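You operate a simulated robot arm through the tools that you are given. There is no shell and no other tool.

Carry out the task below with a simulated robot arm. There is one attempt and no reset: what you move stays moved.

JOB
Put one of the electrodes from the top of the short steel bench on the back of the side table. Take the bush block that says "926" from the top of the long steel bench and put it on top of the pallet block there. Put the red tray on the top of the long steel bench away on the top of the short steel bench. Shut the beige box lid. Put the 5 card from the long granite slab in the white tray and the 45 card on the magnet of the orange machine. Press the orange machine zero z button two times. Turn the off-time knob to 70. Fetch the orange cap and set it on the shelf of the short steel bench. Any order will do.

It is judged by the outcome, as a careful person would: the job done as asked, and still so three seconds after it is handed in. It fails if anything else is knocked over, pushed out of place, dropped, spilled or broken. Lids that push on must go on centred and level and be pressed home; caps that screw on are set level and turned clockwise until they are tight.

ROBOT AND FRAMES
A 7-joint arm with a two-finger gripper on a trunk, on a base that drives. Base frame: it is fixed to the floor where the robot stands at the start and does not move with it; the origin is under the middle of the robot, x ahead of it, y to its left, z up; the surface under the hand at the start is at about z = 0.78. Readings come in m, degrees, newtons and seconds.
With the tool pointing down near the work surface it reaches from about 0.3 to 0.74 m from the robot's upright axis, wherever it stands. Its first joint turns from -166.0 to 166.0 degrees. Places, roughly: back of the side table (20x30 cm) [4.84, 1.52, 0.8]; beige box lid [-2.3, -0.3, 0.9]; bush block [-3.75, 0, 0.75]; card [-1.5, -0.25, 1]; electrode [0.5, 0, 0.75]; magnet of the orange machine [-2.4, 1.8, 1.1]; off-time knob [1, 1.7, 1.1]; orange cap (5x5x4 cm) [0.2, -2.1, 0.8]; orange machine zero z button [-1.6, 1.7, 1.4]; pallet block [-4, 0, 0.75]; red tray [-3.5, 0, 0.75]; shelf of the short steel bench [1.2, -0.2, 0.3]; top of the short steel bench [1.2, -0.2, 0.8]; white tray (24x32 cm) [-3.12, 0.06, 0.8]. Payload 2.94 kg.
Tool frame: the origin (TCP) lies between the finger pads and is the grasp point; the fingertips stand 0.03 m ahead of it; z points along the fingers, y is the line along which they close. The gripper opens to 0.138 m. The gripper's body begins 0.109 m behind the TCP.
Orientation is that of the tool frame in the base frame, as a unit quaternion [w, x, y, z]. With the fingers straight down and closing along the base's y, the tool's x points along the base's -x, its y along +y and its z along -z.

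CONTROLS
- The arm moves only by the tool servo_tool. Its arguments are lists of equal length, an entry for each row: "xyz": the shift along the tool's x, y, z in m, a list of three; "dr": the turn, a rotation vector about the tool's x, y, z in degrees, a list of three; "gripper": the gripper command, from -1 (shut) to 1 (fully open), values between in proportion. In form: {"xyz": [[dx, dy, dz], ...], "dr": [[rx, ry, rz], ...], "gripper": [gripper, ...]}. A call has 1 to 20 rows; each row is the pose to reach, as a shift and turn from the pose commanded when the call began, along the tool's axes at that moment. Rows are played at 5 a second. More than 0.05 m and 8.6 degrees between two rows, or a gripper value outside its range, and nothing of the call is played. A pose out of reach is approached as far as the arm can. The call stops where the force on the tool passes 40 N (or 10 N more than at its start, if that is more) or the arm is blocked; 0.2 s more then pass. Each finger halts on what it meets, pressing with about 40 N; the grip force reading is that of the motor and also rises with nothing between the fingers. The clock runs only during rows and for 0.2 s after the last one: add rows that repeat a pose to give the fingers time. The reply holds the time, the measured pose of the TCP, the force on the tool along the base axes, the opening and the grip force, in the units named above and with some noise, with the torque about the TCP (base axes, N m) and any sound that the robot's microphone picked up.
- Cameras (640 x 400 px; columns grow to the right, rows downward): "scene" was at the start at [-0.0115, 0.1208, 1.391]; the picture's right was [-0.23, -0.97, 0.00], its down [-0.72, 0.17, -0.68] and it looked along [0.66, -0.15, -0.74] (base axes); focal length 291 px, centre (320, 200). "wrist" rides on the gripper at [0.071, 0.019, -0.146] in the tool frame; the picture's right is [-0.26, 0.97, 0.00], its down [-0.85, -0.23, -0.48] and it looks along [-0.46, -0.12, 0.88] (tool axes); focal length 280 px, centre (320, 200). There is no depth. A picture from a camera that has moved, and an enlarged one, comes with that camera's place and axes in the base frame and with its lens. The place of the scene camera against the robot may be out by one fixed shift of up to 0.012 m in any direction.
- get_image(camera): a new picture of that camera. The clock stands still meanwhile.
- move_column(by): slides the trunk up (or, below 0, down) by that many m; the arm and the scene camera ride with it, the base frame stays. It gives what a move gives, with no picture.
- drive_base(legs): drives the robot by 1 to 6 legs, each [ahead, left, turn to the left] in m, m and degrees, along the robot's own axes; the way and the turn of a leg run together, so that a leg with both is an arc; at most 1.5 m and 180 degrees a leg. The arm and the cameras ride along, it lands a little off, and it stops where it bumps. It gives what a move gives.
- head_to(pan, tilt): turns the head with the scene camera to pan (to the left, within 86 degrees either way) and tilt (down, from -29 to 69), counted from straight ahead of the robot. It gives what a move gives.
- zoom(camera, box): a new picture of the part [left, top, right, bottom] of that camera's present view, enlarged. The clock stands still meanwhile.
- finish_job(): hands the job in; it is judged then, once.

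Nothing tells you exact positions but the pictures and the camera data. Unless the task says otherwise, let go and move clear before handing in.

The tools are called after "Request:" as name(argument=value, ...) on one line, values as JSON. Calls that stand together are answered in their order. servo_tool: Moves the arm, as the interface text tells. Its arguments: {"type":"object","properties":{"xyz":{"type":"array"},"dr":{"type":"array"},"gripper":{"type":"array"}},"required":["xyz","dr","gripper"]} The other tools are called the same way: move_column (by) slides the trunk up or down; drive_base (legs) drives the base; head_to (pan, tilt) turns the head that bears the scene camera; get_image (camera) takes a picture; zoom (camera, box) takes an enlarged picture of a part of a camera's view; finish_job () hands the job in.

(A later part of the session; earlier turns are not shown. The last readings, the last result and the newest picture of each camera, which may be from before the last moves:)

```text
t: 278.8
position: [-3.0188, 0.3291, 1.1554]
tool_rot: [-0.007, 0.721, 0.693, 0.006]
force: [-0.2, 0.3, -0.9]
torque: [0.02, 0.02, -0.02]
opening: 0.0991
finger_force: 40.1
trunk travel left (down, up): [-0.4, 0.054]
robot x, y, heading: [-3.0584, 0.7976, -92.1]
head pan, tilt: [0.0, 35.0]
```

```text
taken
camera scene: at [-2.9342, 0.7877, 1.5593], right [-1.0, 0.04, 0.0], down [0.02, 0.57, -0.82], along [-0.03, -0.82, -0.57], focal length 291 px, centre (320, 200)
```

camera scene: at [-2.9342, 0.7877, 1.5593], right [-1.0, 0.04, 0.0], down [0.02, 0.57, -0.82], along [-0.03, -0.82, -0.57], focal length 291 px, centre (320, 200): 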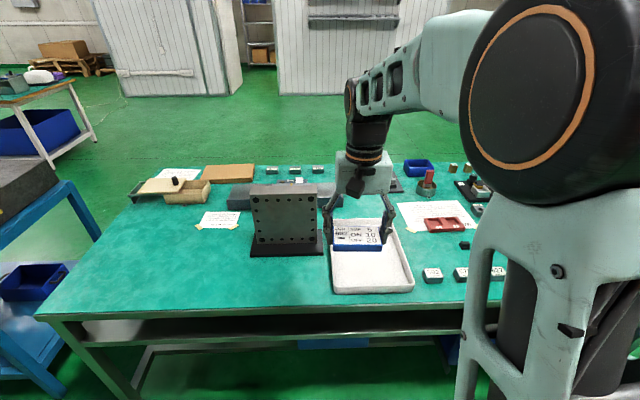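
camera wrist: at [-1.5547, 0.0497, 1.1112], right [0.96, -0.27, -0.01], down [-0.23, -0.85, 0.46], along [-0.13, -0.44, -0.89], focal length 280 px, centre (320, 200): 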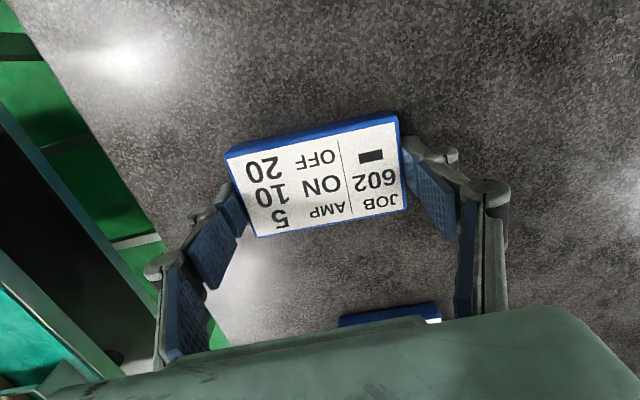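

White tray spans x ≈ −3.25…−2.99, y ≈ −0.11…0.21. I'll straighten up, move in, and bring the card over its centre, keeping clear of the angle plate.

Request:
drive_base(legs=[[0, 0, 2.1], [0.2, -0.03, 0]])

Request:
servo_tool(xyz=[[0, -0.03, 0], [0, -0.06, 0], [0, -0.08, 0], [0, -0.08, 0]], dr=[[0, 0, 0], [0, 0, 0], [0, 0, 0], [0, 0, 0]], gripper=[-1, -1, -1, -1])

Request:
get_image(camera="wrist")

Request:
get_image(camera="scene")

```text
t: 280.8
position: [-3.0302, 0.1344, 1.1533]
tool_rot: [-0.007, 0.706, 0.708, 0.005]
force: [-0.1, 0.1, -0.8]
torque: [0.04, 0.0, -0.01]
opening: 0.0991
finger_force: 40.2
trunk travel left (down, up): [-0.4, 0.054]
robot x, y, heading: [-3.0916, 0.5989, -90.3]
head pan, tilt: [0.0, 35.0]
```

```text
t: 281.8
position: [-3.1105, 0.1334, 1.1544]
tool_rot: [-0.008, 0.707, 0.707, 0.005]
force: [0.1, -0.1, -1.4]
torque: [-0.01, -0.03, 0.03]
opening: 0.099
finger_force: 40.4
trunk travel left (down, up): [-0.4, 0.054]
robot x, y, heading: [-3.0875, 0.5955, -89.9]
head pan, tilt: [0.0, 35.0]
```

```text
taken
camera wrist: at [-3.0908, 0.202, 1.3018], right [0.97, -0.26, -0.01], down [-0.23, -0.86, 0.46], along [-0.13, -0.44, -0.89], focal length 280 px, centre (320, 200)
```

wrist: 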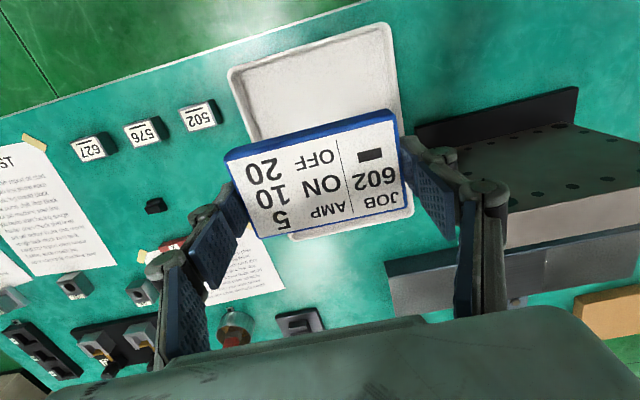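

```text
taken
camera scene: at [-2.9631, 0.5959, 1.5593], right [-1.0, 0.0, 0.0], down [0.0, 0.57, -0.82], along [0.0, -0.82, -0.57], focal length 291 px, centre (320, 200)
```

scene: 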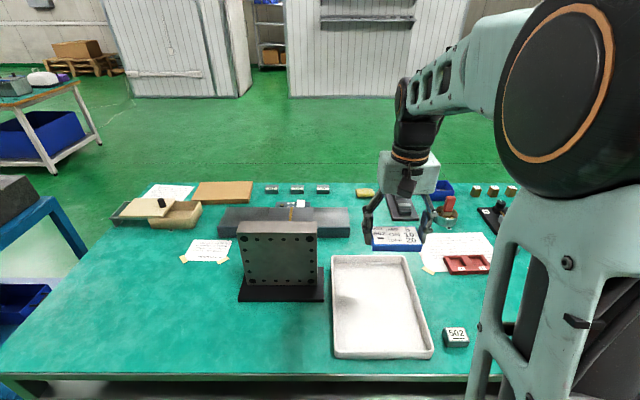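

Lowering the trunk, then moving the card over the tray's centre.

Request:
move_column(by=-0.15)

Request:
servo_tool(xyz=[[-0.03, -0.004, 0.0], [-0.06, -0.008, 0.0], [-0.083, -0.0095, 0.02], [-0.083, -0.0095, 0.06], [-0.083, -0.0095, 0.1], [-0.083, -0.0095, 0.13], [-0.083, -0.0095, 0.13]], dr=[[0, 0, 0], [0, 0, 0], [0, 0, 0], [0, 0, 0], [0, 0, 0], [0, 0, 0], [0, 0, 0]], gripper=[-1, -1, -1, -1, -1, -1, -1])

Request:
get_image(camera="wrist")

Request:
get_image(camera="scene")

```text
t: 283.5
position: [-3.1105, 0.1334, 1.0051]
tool_rot: [-0.007, 0.707, 0.707, 0.006]
force: [-0.1, 0.8, -1.3]
torque: [0.03, 0.0, -0.01]
opening: 0.0991
finger_force: 39.8
trunk travel left (down, up): [-0.25, 0.204]
robot x, y, heading: [-3.0911, 0.6011, -89.7]
head pan, tilt: [0.0, 35.0]
```

```text
t: 285.1
position: [-3.1193, 0.0545, 0.8727]
tool_rot: [-0.006, 0.707, 0.708, 0.004]
force: [0.1, 0.5, -0.4]
torque: [0.01, -0.02, 0.01]
opening: 0.0991
finger_force: 40.2
trunk travel left (down, up): [-0.25, 0.204]
robot x, y, heading: [-3.0864, 0.5976, -89.9]
head pan, tilt: [0.0, 35.0]
```

```text
taken
camera wrist: at [-3.1, 0.122, 1.0198], right [0.97, -0.26, -0.01], down [-0.23, -0.86, 0.46], along [-0.13, -0.45, -0.89], focal length 280 px, centre (320, 200)
```

wrist: 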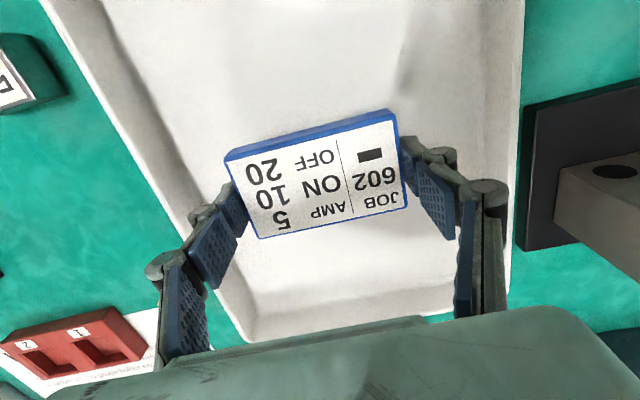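

```text
taken
camera scene: at [-2.9632, 0.5958, 1.4093], right [-1.0, 0.0, 0.0], down [0.0, 0.57, -0.82], along [0.0, -0.82, -0.57], focal length 291 px, centre (320, 200)
```

scene: 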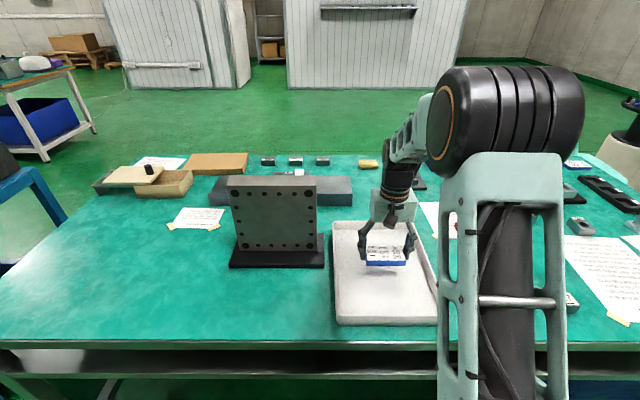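

Request:
servo_tool(xyz=[[0, 0, 0.012], [0, 0, 0.025], [0, 0, 0.035], [0, 0, 0.035]], dr=[[0, 0, 0], [0, 0, 0], [0, 0, 0], [0, 0, 0]], gripper=[-1, -1, -1, -1])

Request:
servo_tool(xyz=[[0, 0, 0.003], [0, 0, 0.006], [0, 0, 0.006]], dr=[[0, 0, 0], [0, 0, 0], [0, 0, 0]], gripper=[-1, -1, -1])

```text
t: 286.1
position: [-3.1192, 0.054, 0.8373]
tool_rot: [-0.008, 0.707, 0.707, 0.006]
force: [0.4, -0.3, -1.7]
torque: [0.0, -0.02, -0.01]
opening: 0.0989
finger_force: 39.8
trunk travel left (down, up): [-0.25, 0.204]
robot x, y, heading: [-3.0887, 0.5947, -89.8]
head pan, tilt: [0.0, 35.0]
```

```text
t: 286.9
position: [-3.1199, 0.0534, 0.833]
tool_rot: [-0.007, 0.707, 0.708, 0.004]
force: [-0.3, 0.5, -0.9]
torque: [-0.02, -0.01, 0.0]
opening: 0.099
finger_force: 39.8
trunk travel left (down, up): [-0.25, 0.204]
robot x, y, heading: [-3.0913, 0.6, -89.9]
head pan, tilt: [0.0, 35.0]
```

Request:
servo_tool(xyz=[[0, 0, 0.003], [0, 0, 0.006], [0, 0, 0.006]], dr=[[0, 0, 0], [0, 0, 0], [0, 0, 0]], gripper=[-1, -1, -1])

Request:
zoom(camera="scene", box=[320, 200, 450, 330])

```text
t: 287.7
position: [-3.121, 0.0551, 0.8296]
tool_rot: [-0.006, 0.706, 0.708, 0.002]
force: [0.2, -0.9, 25.9]
torque: [0.54, -0.15, -0.1]
opening: 0.0992
finger_force: 39.8
trunk travel left (down, up): [-0.25, 0.204]
robot x, y, heading: [-3.084, 0.599, -89.9]
head pan, tilt: [0.0, 35.0]
```

```text
3.08 times, centred on (385, 265) of scene
camera zoom: at [-2.9631, 0.5984, 1.4097], right [-1.0, 0.0, 0.0], down [0.0, 0.57, -0.82], along [0.0, -0.82, -0.57], focal length 895 px, centre (120, 0)
```

zoom: 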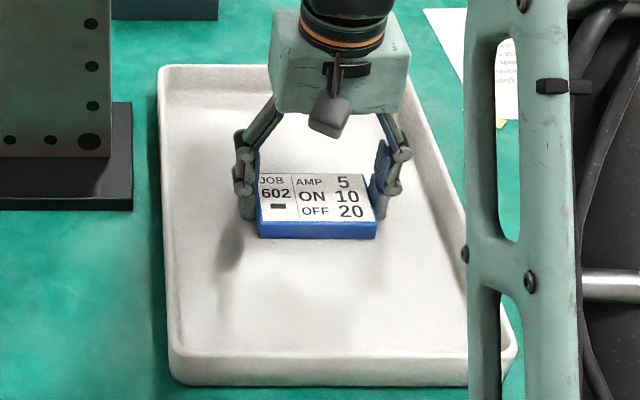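

Request:
servo_tool(xyz=[[0, 0, -0.002], [0, 0, -0.004], [0, 0, -0.004]], dr=[[0, 0, 0], [0, 0, 0], [0, 0, 0]], gripper=[-1, -1, -1])

```text
t: 288.5
position: [-3.1205, 0.0534, 0.8293]
tool_rot: [-0.007, 0.707, 0.708, 0.004]
force: [-0.2, -2.9, 8.0]
torque: [-0.33, 0.03, -0.02]
opening: 0.0989
finger_force: 40.0
trunk travel left (down, up): [-0.25, 0.204]
robot x, y, heading: [-3.0875, 0.5978, -89.7]
head pan, tilt: [0.0, 35.0]
```

Request:
servo_tool(xyz=[[0, 0, -0.0015], [0, 0, -0.0015], [0, 0, -0.0015], [0, 0, -0.0015], [0, 0, -0.0015], [0, 0, -0.03], [0, 0, -0.07], [0, 0, -0.11]], dr=[[0, 0, 0], [0, 0, 0], [0, 0, 0], [0, 0, 0], [0, 0, 0], [0, 0, 0], [0, 0, 0], [0, 0, 0]], gripper=[-1, -1, 0.75, 0.75, 0.75, 0.75, 0.75, 0.75])

Request:
get_image(camera="wrist")

Request:
get_image(camera="scene")

```text
t: 290.3
position: [-3.1205, 0.0518, 0.9408]
tool_rot: [-0.007, 0.706, 0.708, 0.005]
force: [0.0, -0.5, -0.3]
torque: [0.0, -0.02, 0.0]
opening: 0.1209
finger_force: 0.1
trunk travel left (down, up): [-0.25, 0.204]
robot x, y, heading: [-3.09, 0.601, -89.7]
head pan, tilt: [0.0, 35.0]
```

```text
taken
camera wrist: at [-3.1007, 0.1201, 1.0886], right [0.97, -0.26, -0.01], down [-0.23, -0.86, 0.46], along [-0.13, -0.44, -0.89], focal length 280 px, centre (320, 200)
```

wrist: 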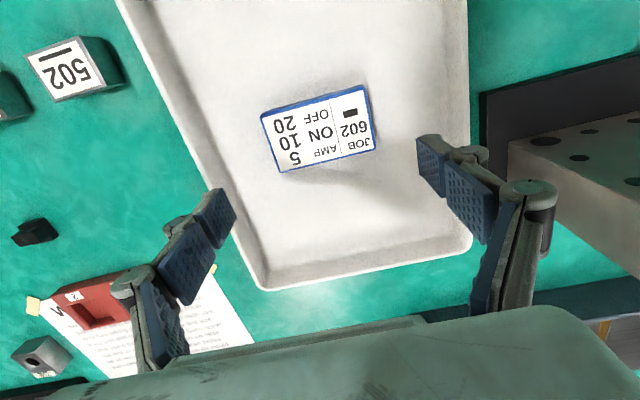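

```text
taken
camera scene: at [-2.9632, 0.5961, 1.4093], right [-1.0, 0.0, 0.0], down [0.0, 0.57, -0.82], along [0.0, -0.82, -0.57], focal length 291 px, centre (320, 200)
```

scene: 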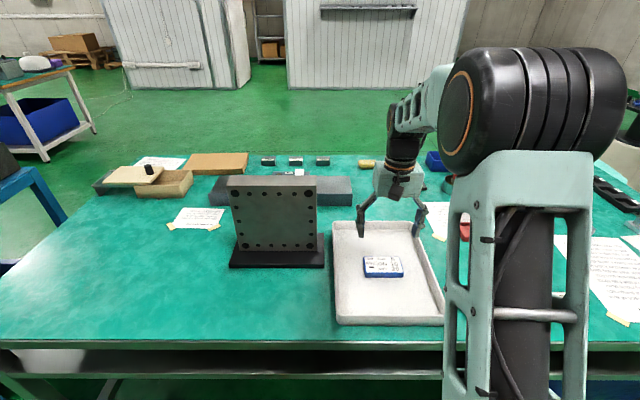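

The 5 card lies in the white tray. Next the bush block: raise the hand and strafe right toward x ≈ −3.7 to look.

Request:
servo_tool(xyz=[[0.02, 0.02, -0.04], [0.04, 0.04, -0.08], [0.06, 0.06, -0.12], [0.08, 0.08, -0.16]], dr=[[0, 0, 0], [0, 0, 0], [0, 0, 0], [0, 0, 0]], gripper=[0.5, 0, -0.5, -1])

Request:
drive_base(legs=[[0, -0.6, 0]])

Request:
head_to(pan=0, tilt=45)

Request:
get_image(camera="scene")

Request:
get_image(camera="wrist")

```text
t: 291.3
position: [-3.0384, 0.1325, 1.0981]
tool_rot: [-0.008, 0.707, 0.708, 0.004]
force: [0.3, 0.6, 0.3]
torque: [0.04, -0.04, 0.04]
opening: 0.0
finger_force: 4.7
trunk travel left (down, up): [-0.25, 0.204]
robot x, y, heading: [-3.0922, 0.5992, -89.7]
head pan, tilt: [0.0, 35.0]
```

```text
t: 297.0
position: [-3.6231, 0.1268, 1.0984]
tool_rot: [-0.007, 0.702, 0.712, 0.005]
force: [1.3, -0.2, 0.4]
torque: [0.02, 0.03, -0.02]
opening: 0.0
finger_force: 28.0
trunk travel left (down, up): [-0.25, 0.204]
robot x, y, heading: [-3.682, 0.5931, -89.3]
head pan, tilt: [0.0, 35.0]
```

```text
t: 297.7
position: [-3.6233, 0.1278, 1.0972]
tool_rot: [-0.008, 0.703, 0.711, 0.005]
force: [-0.5, -0.5, -0.3]
torque: [-0.01, 0.0, -0.01]
opening: 0.0
finger_force: 28.5
trunk travel left (down, up): [-0.25, 0.204]
robot x, y, heading: [-3.6824, 0.5952, -89.5]
head pan, tilt: [0.0, 45.0]
```

```text
taken
camera scene: at [-3.5535, 0.5991, 1.3946], right [-1.0, -0.01, 0.0], down [-0.01, 0.71, -0.71], along [0.01, -0.71, -0.71], focal length 291 px, centre (320, 200)
```

scene: 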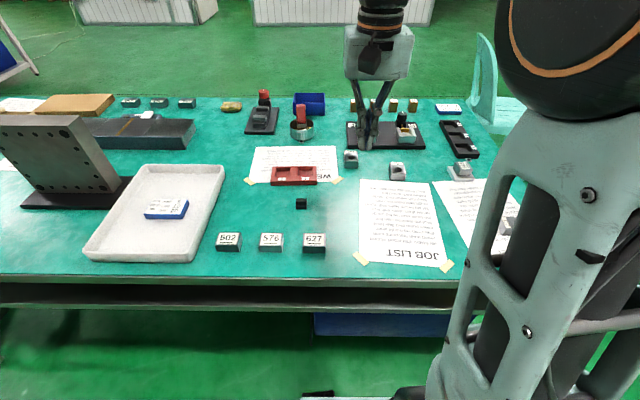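

```text
taken
camera wrist: at [-3.6047, 0.1959, 1.2452], right [0.97, -0.25, -0.01], down [-0.22, -0.86, 0.46], along [-0.12, -0.45, -0.89], focal length 280 px, centre (320, 200)
```

wrist: 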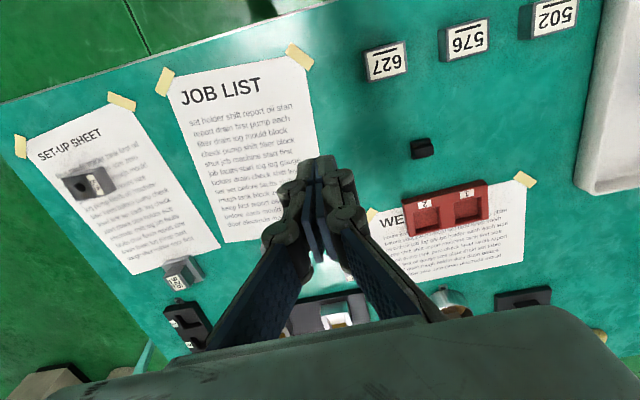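

Request:
zoom(camera="scene", box=[320, 100, 540, 260])

Request:
zoom(camera="wrist", box=[40, 130, 240, 350])

Request:
zoom(camera="scene", box=[330, 135, 480, 235])

```text
2.50 times, centred on (430, 180) of scene
camera zoom: at [-3.5535, 0.5991, 1.3946], right [-1.0, -0.01, 0.0], down [-0.01, 0.71, -0.71], along [0.01, -0.71, -0.71], focal length 727 px, centre (45, 250)
```

zoom: 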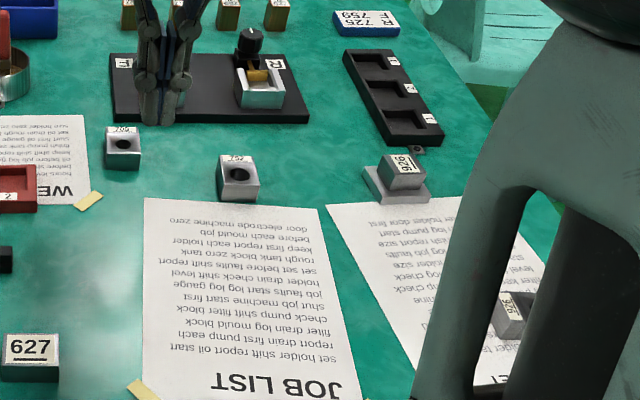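

```text
1.82 times, centred on (140, 240) of wrist
camera zoom: at [-3.6047, 0.1959, 1.2452], right [0.97, -0.25, -0.01], down [-0.22, -0.86, 0.46], along [-0.12, -0.45, -0.89], focal length 510 px, centre (647, 127)
```

zoom: 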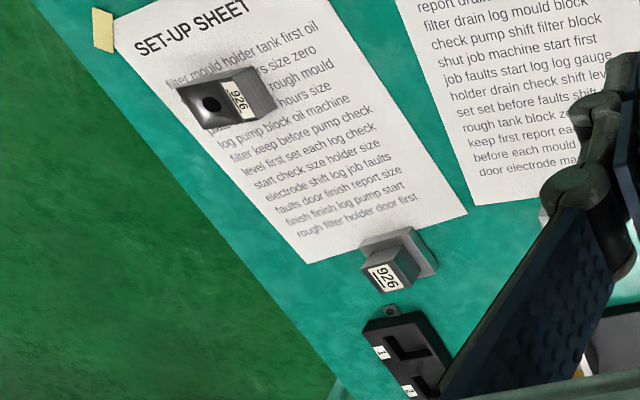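

```text
4.00 times, centred on (405, 185) of scene
camera zoom: at [-3.5535, 0.5991, 1.3946], right [-1.0, -0.01, 0.0], down [-0.01, 0.71, -0.71], along [0.01, -0.71, -0.71], focal length 1163 px, centre (-20, 260)
```

zoom: 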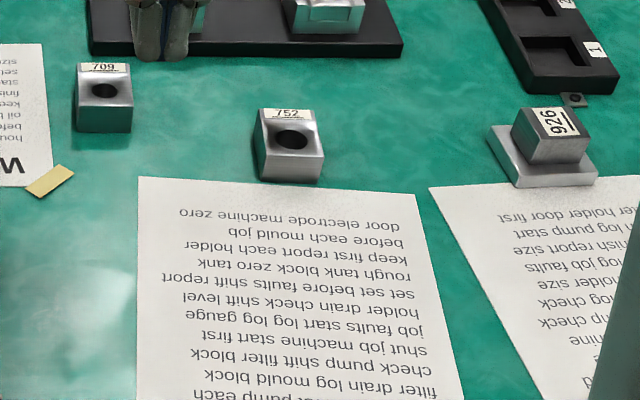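

The bush block "926" (with a hole) sits on the set-up sheet near (−4.03, 0.11); the pallet block "926" (stepped) is near (−3.97, −0.11). I'll strafe 0.3 m further.

Request:
drive_base(legs=[[0, -0.3, -0.6]])

Request:
head_to(pan=-5, tilt=45)

Request:
get_image(camera="scene")

Request:
get_image(camera="wrist")

```text
t: 300.9
position: [-3.9274, 0.1238, 1.0976]
tool_rot: [-0.007, 0.707, 0.708, 0.005]
force: [0.9, -0.4, 0.5]
torque: [-0.03, -0.02, 0.03]
opening: 0.0
finger_force: 28.3
trunk travel left (down, up): [-0.25, 0.204]
robot x, y, heading: [-3.9811, 0.5914, -89.7]
head pan, tilt: [0.0, 45.0]
```

```text
t: 301.6
position: [-3.9281, 0.1225, 1.0978]
tool_rot: [-0.008, 0.707, 0.708, 0.004]
force: [-0.4, 1.2, -0.2]
torque: [-0.01, -0.01, -0.01]
opening: 0.0001
finger_force: 27.9
trunk travel left (down, up): [-0.25, 0.204]
robot x, y, heading: [-3.9779, 0.5906, -89.5]
head pan, tilt: [-5.0, 45.0]
```

```text
taken
camera scene: at [-3.8592, 0.5953, 1.3945], right [-1.0, 0.08, 0.0], down [0.06, 0.7, -0.71], along [-0.06, -0.7, -0.71], focal length 291 px, centre (320, 200)
```

scene: 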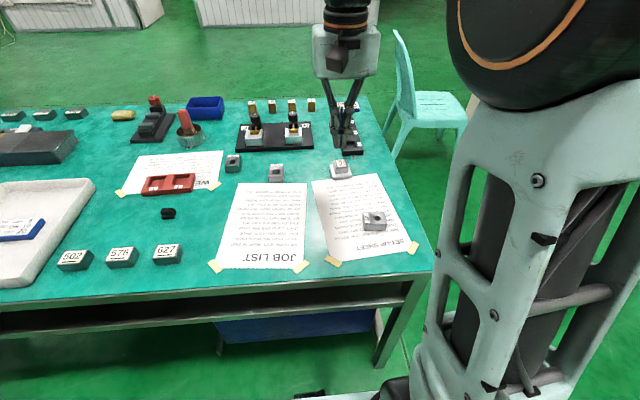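

```text
taken
camera wrist: at [-3.908, 0.1924, 1.2452], right [0.97, -0.26, -0.01], down [-0.23, -0.86, 0.46], along [-0.13, -0.44, -0.89], focal length 280 px, centre (320, 200)
```

wrist: 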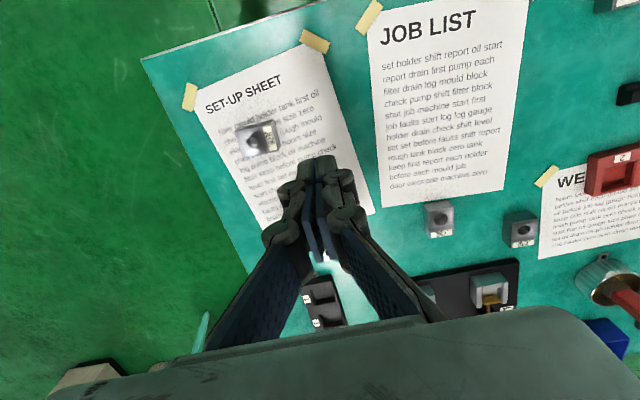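

Request:
zoom(camera="scene", box=[310, 140, 430, 250])

Request:
zoom(camera="wrist", box=[190, 80, 330, 200])

```text
3.64 times, centred on (370, 195) of scene
camera zoom: at [-3.8592, 0.5953, 1.3945], right [-1.0, 0.08, 0.0], down [0.06, 0.7, -0.71], along [-0.06, -0.7, -0.71], focal length 1057 px, centre (138, 218)
```

zoom: 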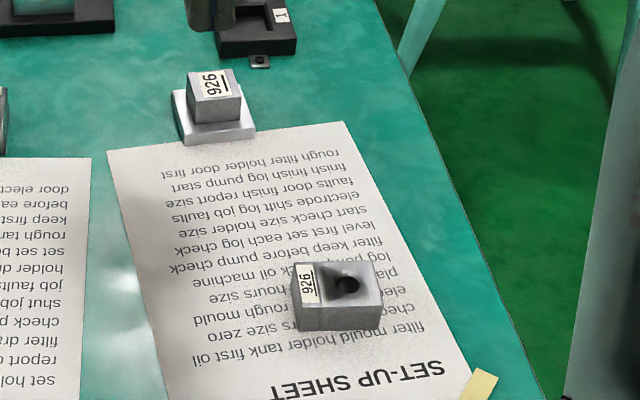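

```text
3.33 times, centred on (260, 140) of wrist
camera zoom: at [-3.908, 0.1924, 1.2452], right [0.97, -0.26, -0.01], down [-0.23, -0.86, 0.46], along [-0.13, -0.44, -0.89], focal length 935 px, centre (520, 400)
```

zoom: 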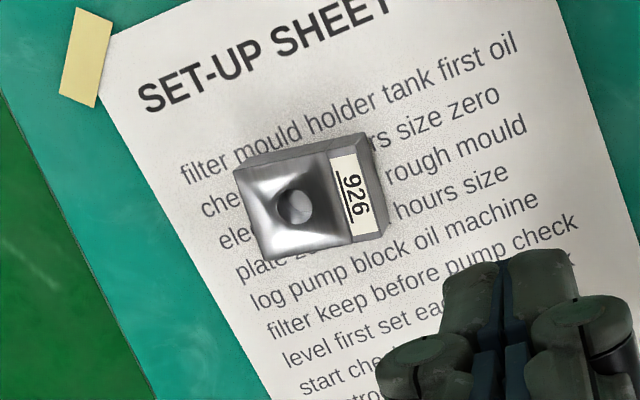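

Request:
servo_tool(xyz=[[-0.005, -0.03, 0.01], [-0.01, -0.06, 0.03], [-0.0175, -0.09, 0.06], [-0.0175, -0.108, 0.1], [-0.0175, -0.108, 0.13], [-0.0175, -0.108, 0.13]], dr=[[0, 0, 0], [0, 0, 1], [0, 0, 2], [0, 0, 3], [0, 0, 4], [0, 0, 4]], gripper=[-0.5, 0, 0.2, 0.4, 0.4, 0.4])

Request:
get_image(camera="wrist")

Request:
zoom(camera="wrist", box=[240, 90, 400, 210])

```text
t: 303.0
position: [-4.0363, 0.1086, 0.9691]
tool_rot: [-0.007, 0.731, 0.682, 0.004]
force: [-0.4, -0.1, -0.4]
torque: [0.0, -0.02, -0.02]
opening: 0.0966
finger_force: 0.1
trunk travel left (down, up): [-0.25, 0.204]
robot x, y, heading: [-3.9736, 0.5922, -89.8]
head pan, tilt: [-5.0, 45.0]
```

```text
taken
camera wrist: at [-4.0127, 0.1757, 1.1168], right [0.94, -0.33, -0.01], down [-0.29, -0.84, 0.46], along [-0.16, -0.43, -0.89], focal length 280 px, centre (320, 200)
```

wrist: 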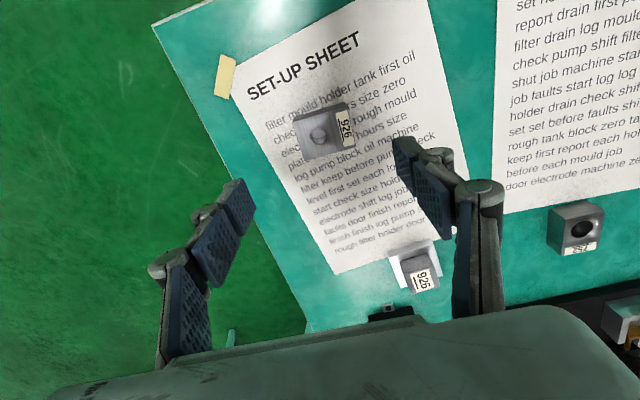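

```text
3.33 times, centred on (320, 150) of wrist
camera zoom: at [-4.0127, 0.1757, 1.1168], right [0.94, -0.33, -0.01], down [-0.29, -0.84, 0.46], along [-0.16, -0.43, -0.89], focal length 935 px, centre (320, 367)
```

zoom: 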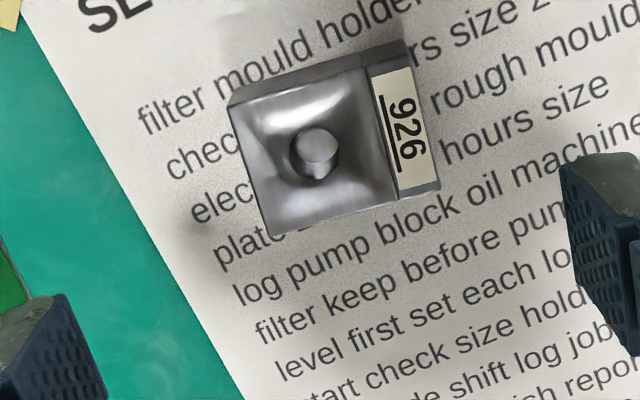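

Request:
servo_tool(xyz=[[-0.005, 0.002, 0.04], [-0.0098, 0.005, 0.08], [-0.0098, 0.005, 0.1], [-0.0098, 0.005, 0.1]], dr=[[0, 0, 0], [0, 0, 0], [0, 0, 0], [0, 0, 0]], gripper=[0.45, 0.45, 0.45, 0.45])

Request:
get_image(camera="wrist")

```text
t: 304.0
position: [-4.0316, 0.099, 0.867]
tool_rot: [-0.008, 0.731, 0.683, 0.004]
force: [0.0, -0.2, 0.0]
torque: [0.0, -0.01, -0.04]
opening: 0.1001
finger_force: 0.1
trunk travel left (down, up): [-0.25, 0.204]
robot x, y, heading: [-3.9798, 0.595, -89.9]
head pan, tilt: [-5.0, 45.0]
```

```text
taken
camera wrist: at [-4.0077, 0.1666, 1.0148], right [0.94, -0.33, -0.01], down [-0.29, -0.84, 0.46], along [-0.16, -0.43, -0.89], focal length 280 px, centre (320, 200)
```

wrist: 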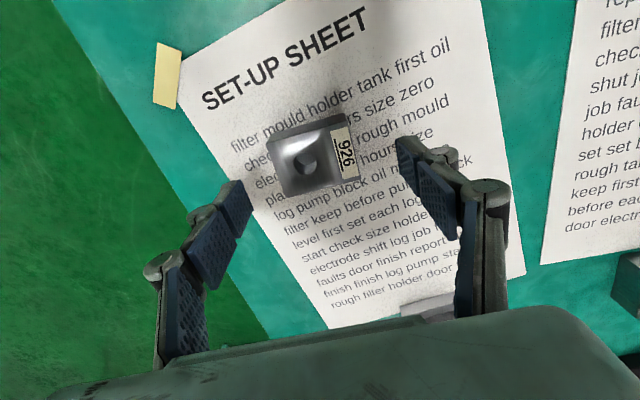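

Request:
zoom(camera="wrist", box=[220, 90, 420, 230])

```text
2.86 times, centred on (320, 160) of wrist
camera zoom: at [-4.0077, 0.1666, 1.0148], right [0.94, -0.33, -0.01], down [-0.29, -0.84, 0.46], along [-0.16, -0.43, -0.89], focal length 801 px, centre (320, 314)
```

zoom: 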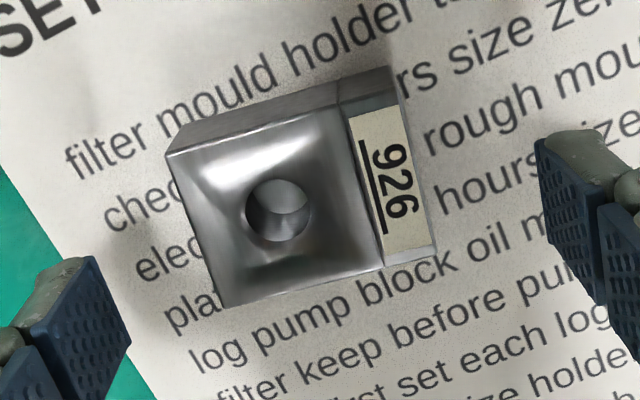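

Request:
servo_tool(xyz=[[0.001, -0.0026, 0.015], [0.001, -0.0026, 0.03], [0.001, -0.0026, 0.038], [0.001, -0.0026, 0.038]], dr=[[0, 0, 0], [0, 0, 0], [0, 0, 0], [0, 0, 0]], gripper=[0.45, 0.45, 0.45, 0.45])

Request:
servo_tool(xyz=[[0, 0, 0], [0, 0, 0], [0, 0, 0], [0, 0, 0]], dr=[[0, 0, 0], [0, 0, 0], [0, 0, 0], [0, 0, 0]], gripper=[-1, -1, -1, -1])

Request:
get_image(camera="wrist")

```text
t: 305.0
position: [-4.0351, 0.1019, 0.8297]
tool_rot: [-0.007, 0.731, 0.682, 0.003]
force: [0.1, -0.1, -0.1]
torque: [0.0, -0.01, 0.0]
opening: 0.1003
finger_force: 0.1
trunk travel left (down, up): [-0.25, 0.204]
robot x, y, heading: [-3.9778, 0.5902, -89.8]
head pan, tilt: [-5.0, 45.0]
```

```text
t: 306.0
position: [-4.0356, 0.1019, 0.8298]
tool_rot: [-0.008, 0.731, 0.682, 0.003]
force: [1.7, 0.5, 0.8]
torque: [0.02, -0.1, 0.06]
opening: 0.0576
finger_force: 39.9
trunk travel left (down, up): [-0.25, 0.204]
robot x, y, heading: [-3.9799, 0.5947, -90.1]
head pan, tilt: [-5.0, 45.0]
```

```text
taken
camera wrist: at [-4.0105, 0.1686, 0.9775], right [0.94, -0.33, -0.01], down [-0.29, -0.84, 0.46], along [-0.16, -0.43, -0.89], focal length 280 px, centre (320, 200)
```

wrist: 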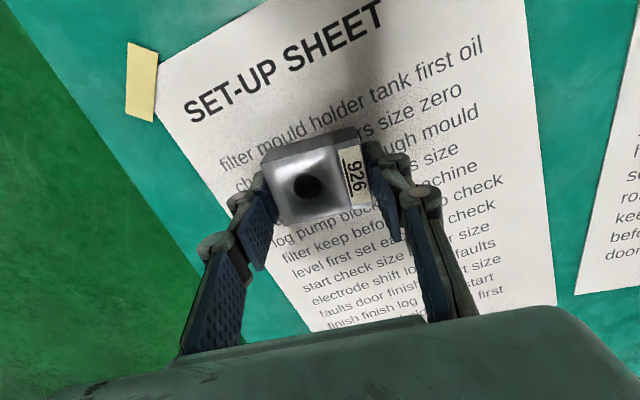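

Block 926 gripped (58 mm). Lifting and viewing the pallet block.

Request:
servo_tool(xyz=[[0, 0, -0.02], [0, 0, -0.06], [0, 0, -0.1], [0, 0, -0.14], [0, 0, -0.17]], dr=[[0, 0, 0], [0, 0, 0], [0, 0, 0], [0, 0, 0], [0, 0, 0]], gripper=[-1, -1, -1, -1, -1])

Request:
get_image(camera="wrist")

Request:
get_image(camera="scene")

```text
t: 307.2
position: [-4.034, 0.0986, 0.9995]
tool_rot: [-0.008, 0.731, 0.682, 0.004]
force: [-0.1, 1.2, -4.8]
torque: [0.01, 0.0, -0.01]
opening: 0.0575
finger_force: 39.9
trunk travel left (down, up): [-0.25, 0.204]
robot x, y, heading: [-3.9803, 0.5925, -89.9]
head pan, tilt: [-5.0, 45.0]
```

```text
taken
camera wrist: at [-4.0087, 0.1659, 1.1461], right [0.94, -0.33, -0.01], down [-0.29, -0.84, 0.46], along [-0.16, -0.43, -0.89], focal length 280 px, centre (320, 200)
```

wrist: 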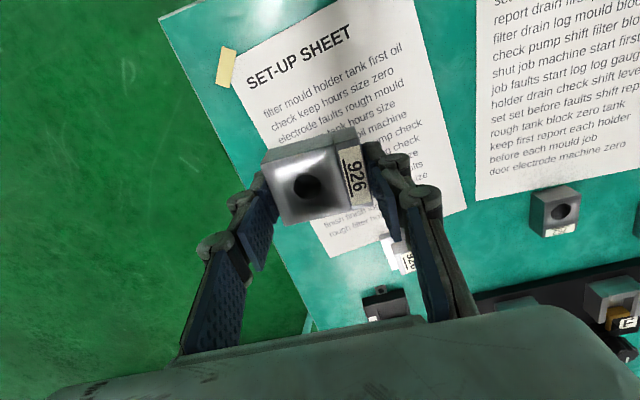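

```text
taken
camera scene: at [-3.8593, 0.5949, 1.3945], right [-1.0, 0.08, 0.0], down [0.06, 0.7, -0.71], along [-0.06, -0.7, -0.71], focal length 291 px, centre (320, 200)
```

scene: 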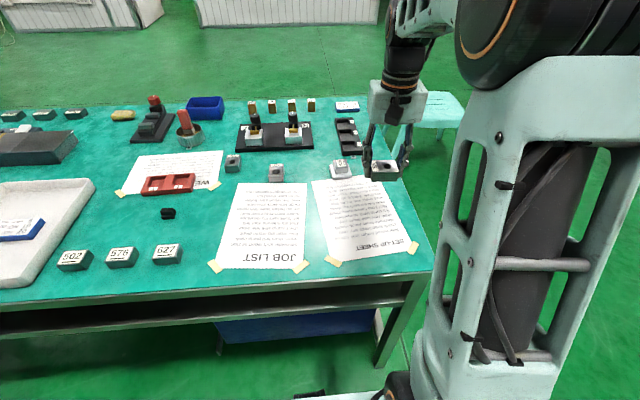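

Request:
servo_tool(xyz=[[-0.026, 0.033, 0], [-0.052, 0.065, 0], [-0.078, 0.098, 0], [-0.104, 0.13, 0], [-0.13, 0.163, 0], [-0.156, 0.195, 0], [-0.156, 0.195, 0]], dr=[[0, 0, 0], [0, 0, 0], [0, 0, 0], [0, 0, 0], [0, 0, 0], [0, 0, 0], [0, 0, 0]], gripper=[-1, -1, -1, -1, -1, -1, -1])

Request:
get_image(camera="wrist")

Request:
get_image(camera="scene")

```text
t: 308.8
position: [-3.8483, -0.0721, 0.9953]
tool_rot: [-0.008, 0.731, 0.682, 0.004]
force: [0.3, -0.6, -5.2]
torque: [-0.01, 0.05, 0.0]
opening: 0.0575
finger_force: 40.3
trunk travel left (down, up): [-0.25, 0.204]
robot x, y, heading: [-3.9766, 0.5901, -89.8]
head pan, tilt: [-5.0, 45.0]
```

```text
taken
camera wrist: at [-3.8239, -0.0056, 1.1424], right [0.94, -0.33, -0.01], down [-0.29, -0.84, 0.46], along [-0.16, -0.43, -0.89], focal length 280 px, centre (320, 200)
```

wrist: 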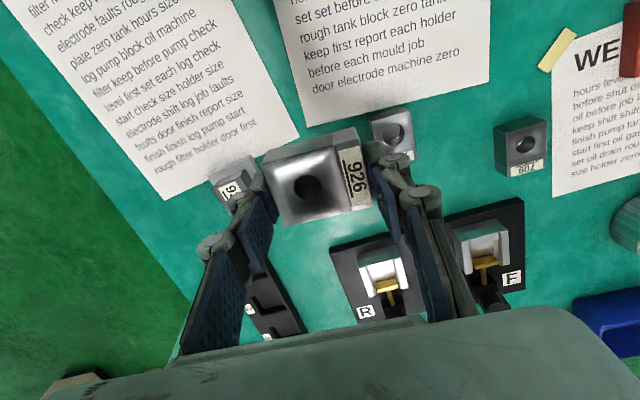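

```text
taken
camera scene: at [-3.859, 0.5945, 1.3945], right [-1.0, 0.08, 0.0], down [0.06, 0.71, -0.71], along [-0.06, -0.7, -0.71], focal length 291 px, centre (320, 200)
```

scene: 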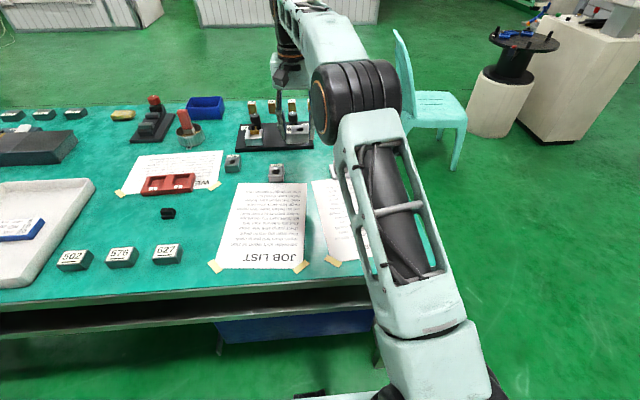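

Request:
servo_tool(xyz=[[-0.03, 0.015, -0.01], [-0.07, 0.035, -0.02], [-0.07, 0.035, -0.02]], dr=[[0, 0, 0], [0, 0, 0], [0, 0, 0]], gripper=[-1, -1, -1])

Request:
get_image(camera="wrist")

Request:
zoom(camera="wrist", box=[160, 80, 300, 200])

```text
t: 309.6
position: [-3.8377, -0.0901, 0.9991]
tool_rot: [-0.008, 0.731, 0.682, 0.004]
force: [0.3, 0.4, -4.8]
torque: [0.0, 0.05, 0.01]
opening: 0.0573
finger_force: 39.6
out of reach, approached as far as the arm can: row 1, 2, 3
trunk travel left (down, up): [-0.25, 0.204]
robot x, y, heading: [-3.979, 0.5921, -89.8]
head pan, tilt: [-5.0, 45.0]
```

```text
taken
camera wrist: at [-3.813, -0.0227, 1.1458], right [0.94, -0.33, -0.01], down [-0.29, -0.84, 0.46], along [-0.16, -0.43, -0.89], focal length 280 px, centre (320, 200)
```

wrist: 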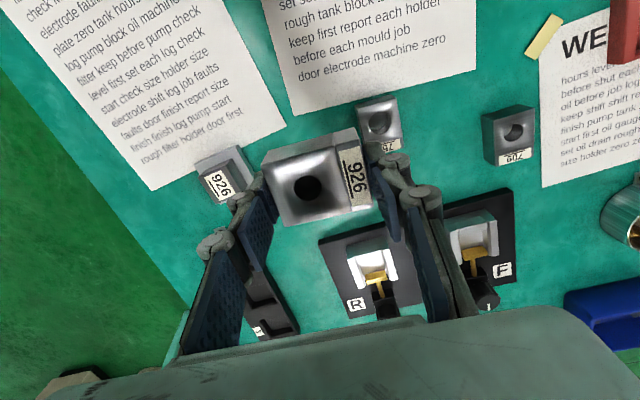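

```text
3.33 times, centred on (230, 140) of wrist
camera zoom: at [-3.813, -0.0227, 1.1458], right [0.94, -0.33, -0.01], down [-0.29, -0.84, 0.46], along [-0.16, -0.43, -0.89], focal length 935 px, centre (620, 400)
```

zoom: 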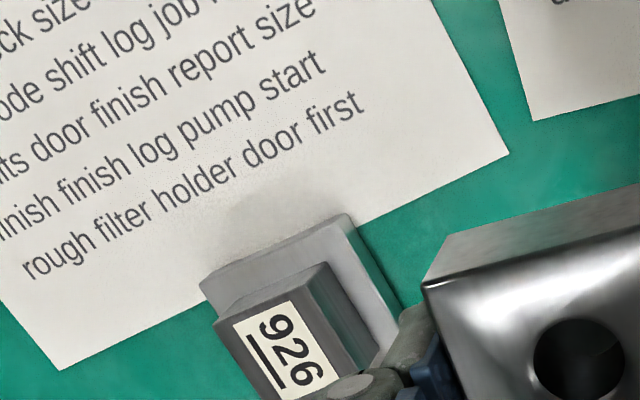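

Request:
servo_tool(xyz=[[0.03, -0.023, -0.007], [0.06, -0.046, -0.014], [0.09, -0.07, -0.021], [0.12, -0.093, -0.028], [0.15, -0.116, -0.035], [0.18, -0.14, -0.04], [0.18, -0.14, -0.04]], dr=[[0, 0, 0], [0, 0, 0], [0, 0, 0], [0, 0, 0], [0, 0, 0], [0, 0, 0], [0, 0, 0]], gripper=[-1, -1, -1, -1, -1, -1, -1])

Request:
get_image(camera="wrist")

Request:
zoom(camera="wrist", box=[290, 190, 430, 310])

Request:
get_image(camera="scene")

```text
t: 311.4
position: [-3.9717, -0.0203, 1.1922]
tool_rot: [0.148, 0.729, 0.659, -0.11]
force: [0.0, -1.7, -7.8]
torque: [0.14, 0.02, 0.06]
opening: 0.0575
finger_force: 40.0
out of reach, approached as far as the arm can: row 1, 2, 3, 4, 5
trunk travel left (down, up): [-0.25, 0.204]
robot x, y, heading: [-3.9757, 0.5921, -89.7]
head pan, tilt: [-5.0, 45.0]
stopped in row 7: the arm was blocked; the commanded pose is now the measured one
```

```text
taken
camera wrist: at [-3.9503, 0.0959, 1.3041], right [0.93, -0.33, 0.16], down [-0.33, -0.59, 0.73], along [-0.14, -0.73, -0.66], focal length 280 px, centre (320, 200)
```

wrist: 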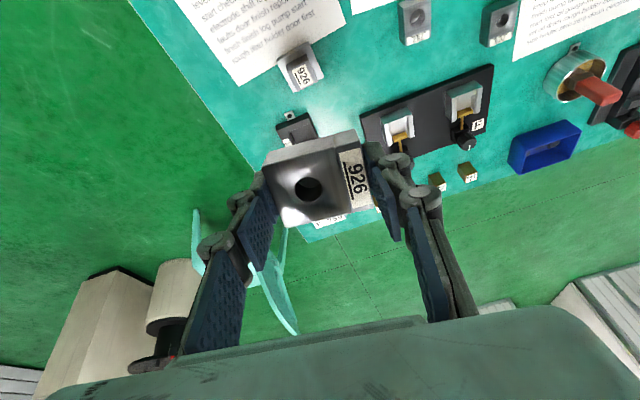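

```text
3.33 times, centred on (360, 250) of wrist
camera zoom: at [-3.9503, 0.0959, 1.3041], right [0.93, -0.33, 0.16], down [-0.33, -0.59, 0.73], along [-0.14, -0.73, -0.66], focal length 935 px, centre (187, 33)
```

zoom: 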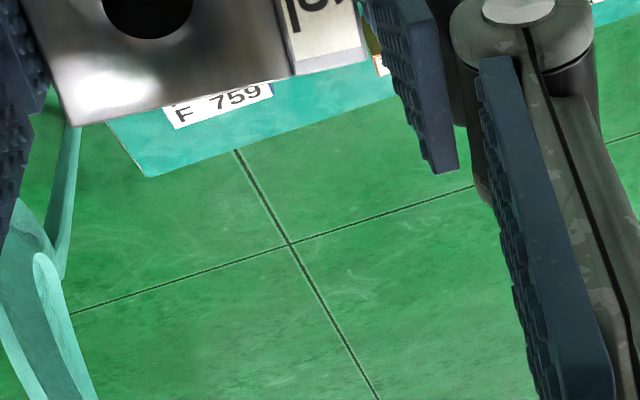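

```text
taken
camera scene: at [-3.8591, 0.5924, 1.3945], right [-1.0, 0.08, 0.0], down [0.06, 0.71, -0.71], along [-0.06, -0.7, -0.71], focal length 291 px, centre (320, 200)
```

scene: 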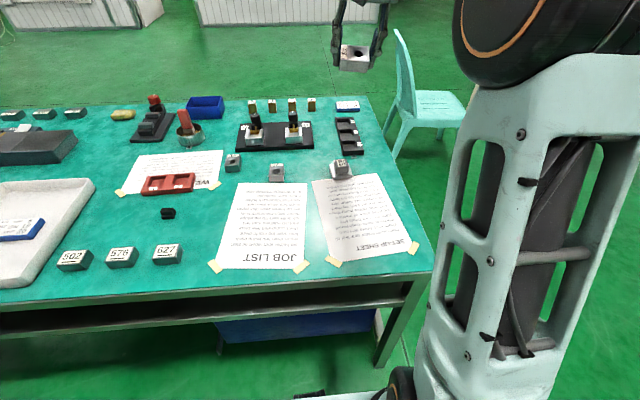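

The arm got into an awkward tilted pose after an out-of-reach command, but nothing was touched and the block is still held. The pallet block is now visible in both cameras; I'll measure it.

Request:
zoom(camera="wrist", box=[250, 20, 350, 120])

Request:
zoom(camera="scene", box=[300, 130, 400, 210])

```text
4.00 times, centred on (300, 70) of wrist
camera zoom: at [-3.9503, 0.0959, 1.3041], right [0.93, -0.33, 0.16], down [-0.33, -0.59, 0.73], along [-0.14, -0.73, -0.66], focal length 1122 px, centre (400, 720)
```

zoom: 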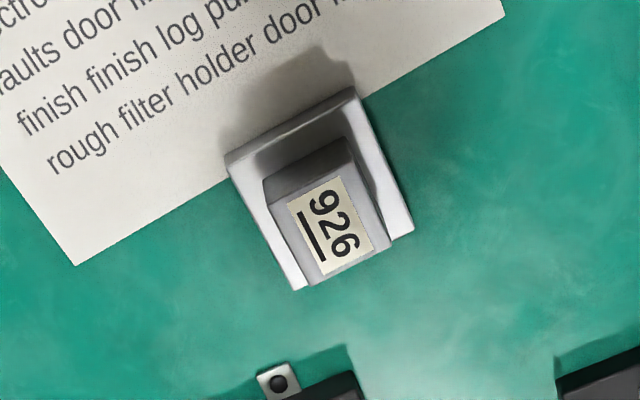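

```text
5.00 times, centred on (350, 170) of scene
camera zoom: at [-3.8591, 0.5924, 1.3945], right [-1.0, 0.08, 0.0], down [0.06, 0.71, -0.71], along [-0.06, -0.7, -0.71], focal length 1454 px, centre (170, 350)
```

zoom: 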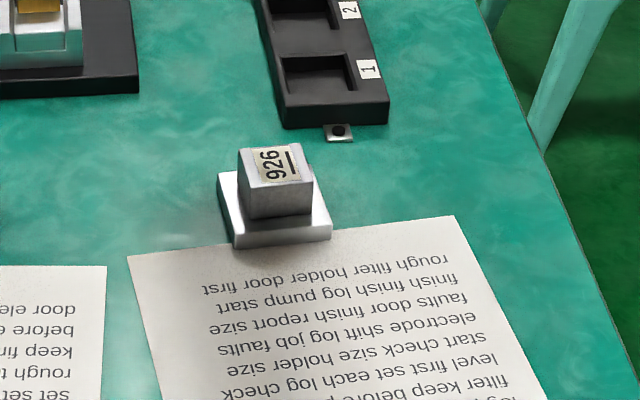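

Request:
servo_tool(xyz=[[0.03, -0.003, 0.018], [0.065, -0.005, 0.036], [0.1, -0.008, 0.055], [0.135, -0.011, 0.073], [0.1627, -0.0135, 0.0892], [0.1627, -0.0135, 0.0892]], dr=[[0, 5, 0], [0, 10, 0], [0, 15, 0], [0, 20, 0], [0, 21.2, 0], [0, 21.2, 0]], gripper=[-1, -1, -1, -1, -1, -1])

Request:
get_image(camera="wrist")

```text
t: 312.8
position: [-3.9651, 0.101, 1.0536]
tool_rot: [0.027, 0.736, 0.676, 0.023]
force: [-0.5, -0.5, -5.3]
torque: [-0.01, 0.04, -0.01]
opening: 0.0574
finger_force: 39.7
trunk travel left (down, up): [-0.25, 0.204]
robot x, y, heading: [-3.9802, 0.592, -89.8]
head pan, tilt: [-5.0, 45.0]
```

```text
taken
camera wrist: at [-3.9505, 0.1714, 1.2013], right [0.94, -0.34, 0.07], down [-0.33, -0.82, 0.46], along [-0.1, -0.46, -0.88], focal length 280 px, centre (320, 200)
```

wrist: 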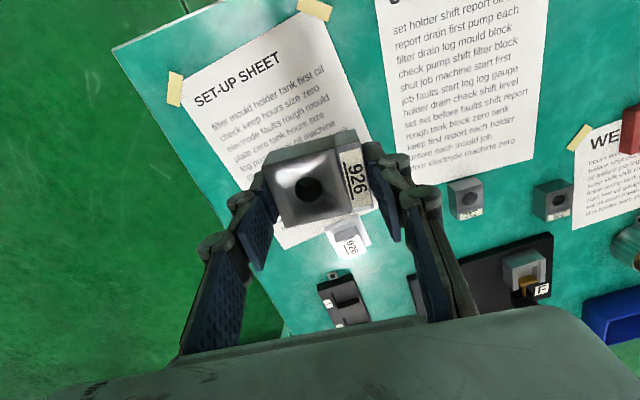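

The hand is upright again but rolled 4°; I'll level it, and yaw the block to match the pallet block (~+7°).

Request:
servo_tool(xyz=[[0, 0, 0], [0, 0, 0]], dr=[[4.06, 0, 0], [4.06, 0, 0]], gripper=[-1, -1])

Request:
servo_tool(xyz=[[0.03, 0, 0], [0.05, 0, 0], [0.05, 0, 0]], dr=[[0, 0, -6], [0, 0, -11.9], [0, 0, -11.9]], gripper=[-1, -1, -1])

Request:
get_image(camera="wrist")

Request:
zoom(camera="wrist", box=[270, 190, 410, 310])

```text
t: 313.4
position: [-3.9656, 0.1002, 1.0542]
tool_rot: [0.0, 0.736, 0.676, -0.002]
force: [0.5, 0.3, -5.3]
torque: [0.01, 0.0, 0.01]
opening: 0.0576
finger_force: 39.9
trunk travel left (down, up): [-0.25, 0.204]
robot x, y, heading: [-3.9758, 0.5913, -89.5]
head pan, tilt: [-5.0, 45.0]
```

```text
t: 314.2
position: [-3.9603, 0.1508, 1.0545]
tool_rot: [0.0, 0.662, 0.749, -0.001]
force: [-0.1, -0.1, -4.7]
torque: [-0.03, -0.01, 0.01]
opening: 0.0572
finger_force: 39.6
trunk travel left (down, up): [-0.25, 0.204]
robot x, y, heading: [-3.981, 0.5923, -89.8]
head pan, tilt: [-5.0, 45.0]
```

```text
taken
camera wrist: at [-3.9501, 0.2236, 1.1991], right [0.99, -0.14, 0.0], down [-0.12, -0.87, 0.48], along [-0.07, -0.47, -0.88], focal length 280 px, centre (320, 200)
```

wrist: 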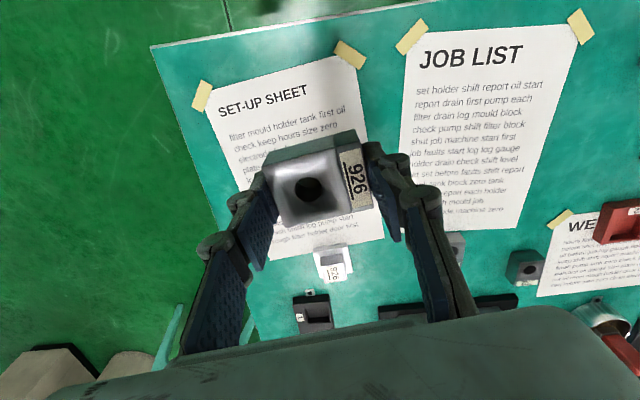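

```text
3.33 times, centred on (340, 250) of wrist
camera zoom: at [-3.9501, 0.2236, 1.1991], right [0.99, -0.14, 0.0], down [-0.12, -0.87, 0.48], along [-0.07, -0.47, -0.88], focal length 935 px, centre (253, 33)
```

zoom: 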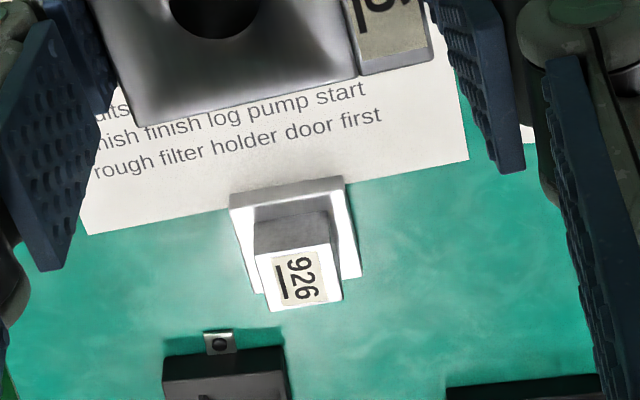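

Pallet block measured: raised top centre ≈ (−3.975, −0.126), z ≈ 0.828, yaw matches the tool (+7°). I'll nudge the base 3.5 cm closer for reach and move over it.

Request:
drive_base(legs=[[0.035, 0, 0]])

Request:
zoom(camera="wrist", box=[270, 190, 410, 310])

```text
t: 315.0
position: [-3.9604, 0.1156, 1.0546]
tool_rot: [0.001, 0.663, 0.749, -0.002]
force: [1.0, 0.0, -5.6]
torque: [-0.03, -0.01, -0.02]
opening: 0.0576
finger_force: 40.1
trunk travel left (down, up): [-0.25, 0.204]
robot x, y, heading: [-3.981, 0.5567, -89.7]
head pan, tilt: [-5.0, 45.0]
```

```text
3.33 times, centred on (340, 250) of wrist
camera zoom: at [-3.9498, 0.1887, 1.199], right [0.99, -0.14, 0.0], down [-0.12, -0.87, 0.48], along [-0.07, -0.47, -0.88], focal length 935 px, centre (253, 33)
```

zoom: 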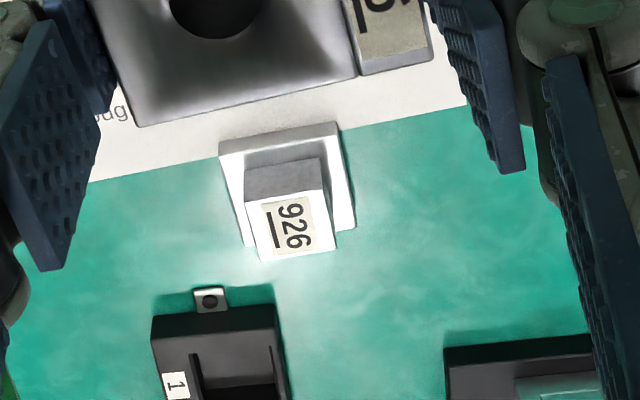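

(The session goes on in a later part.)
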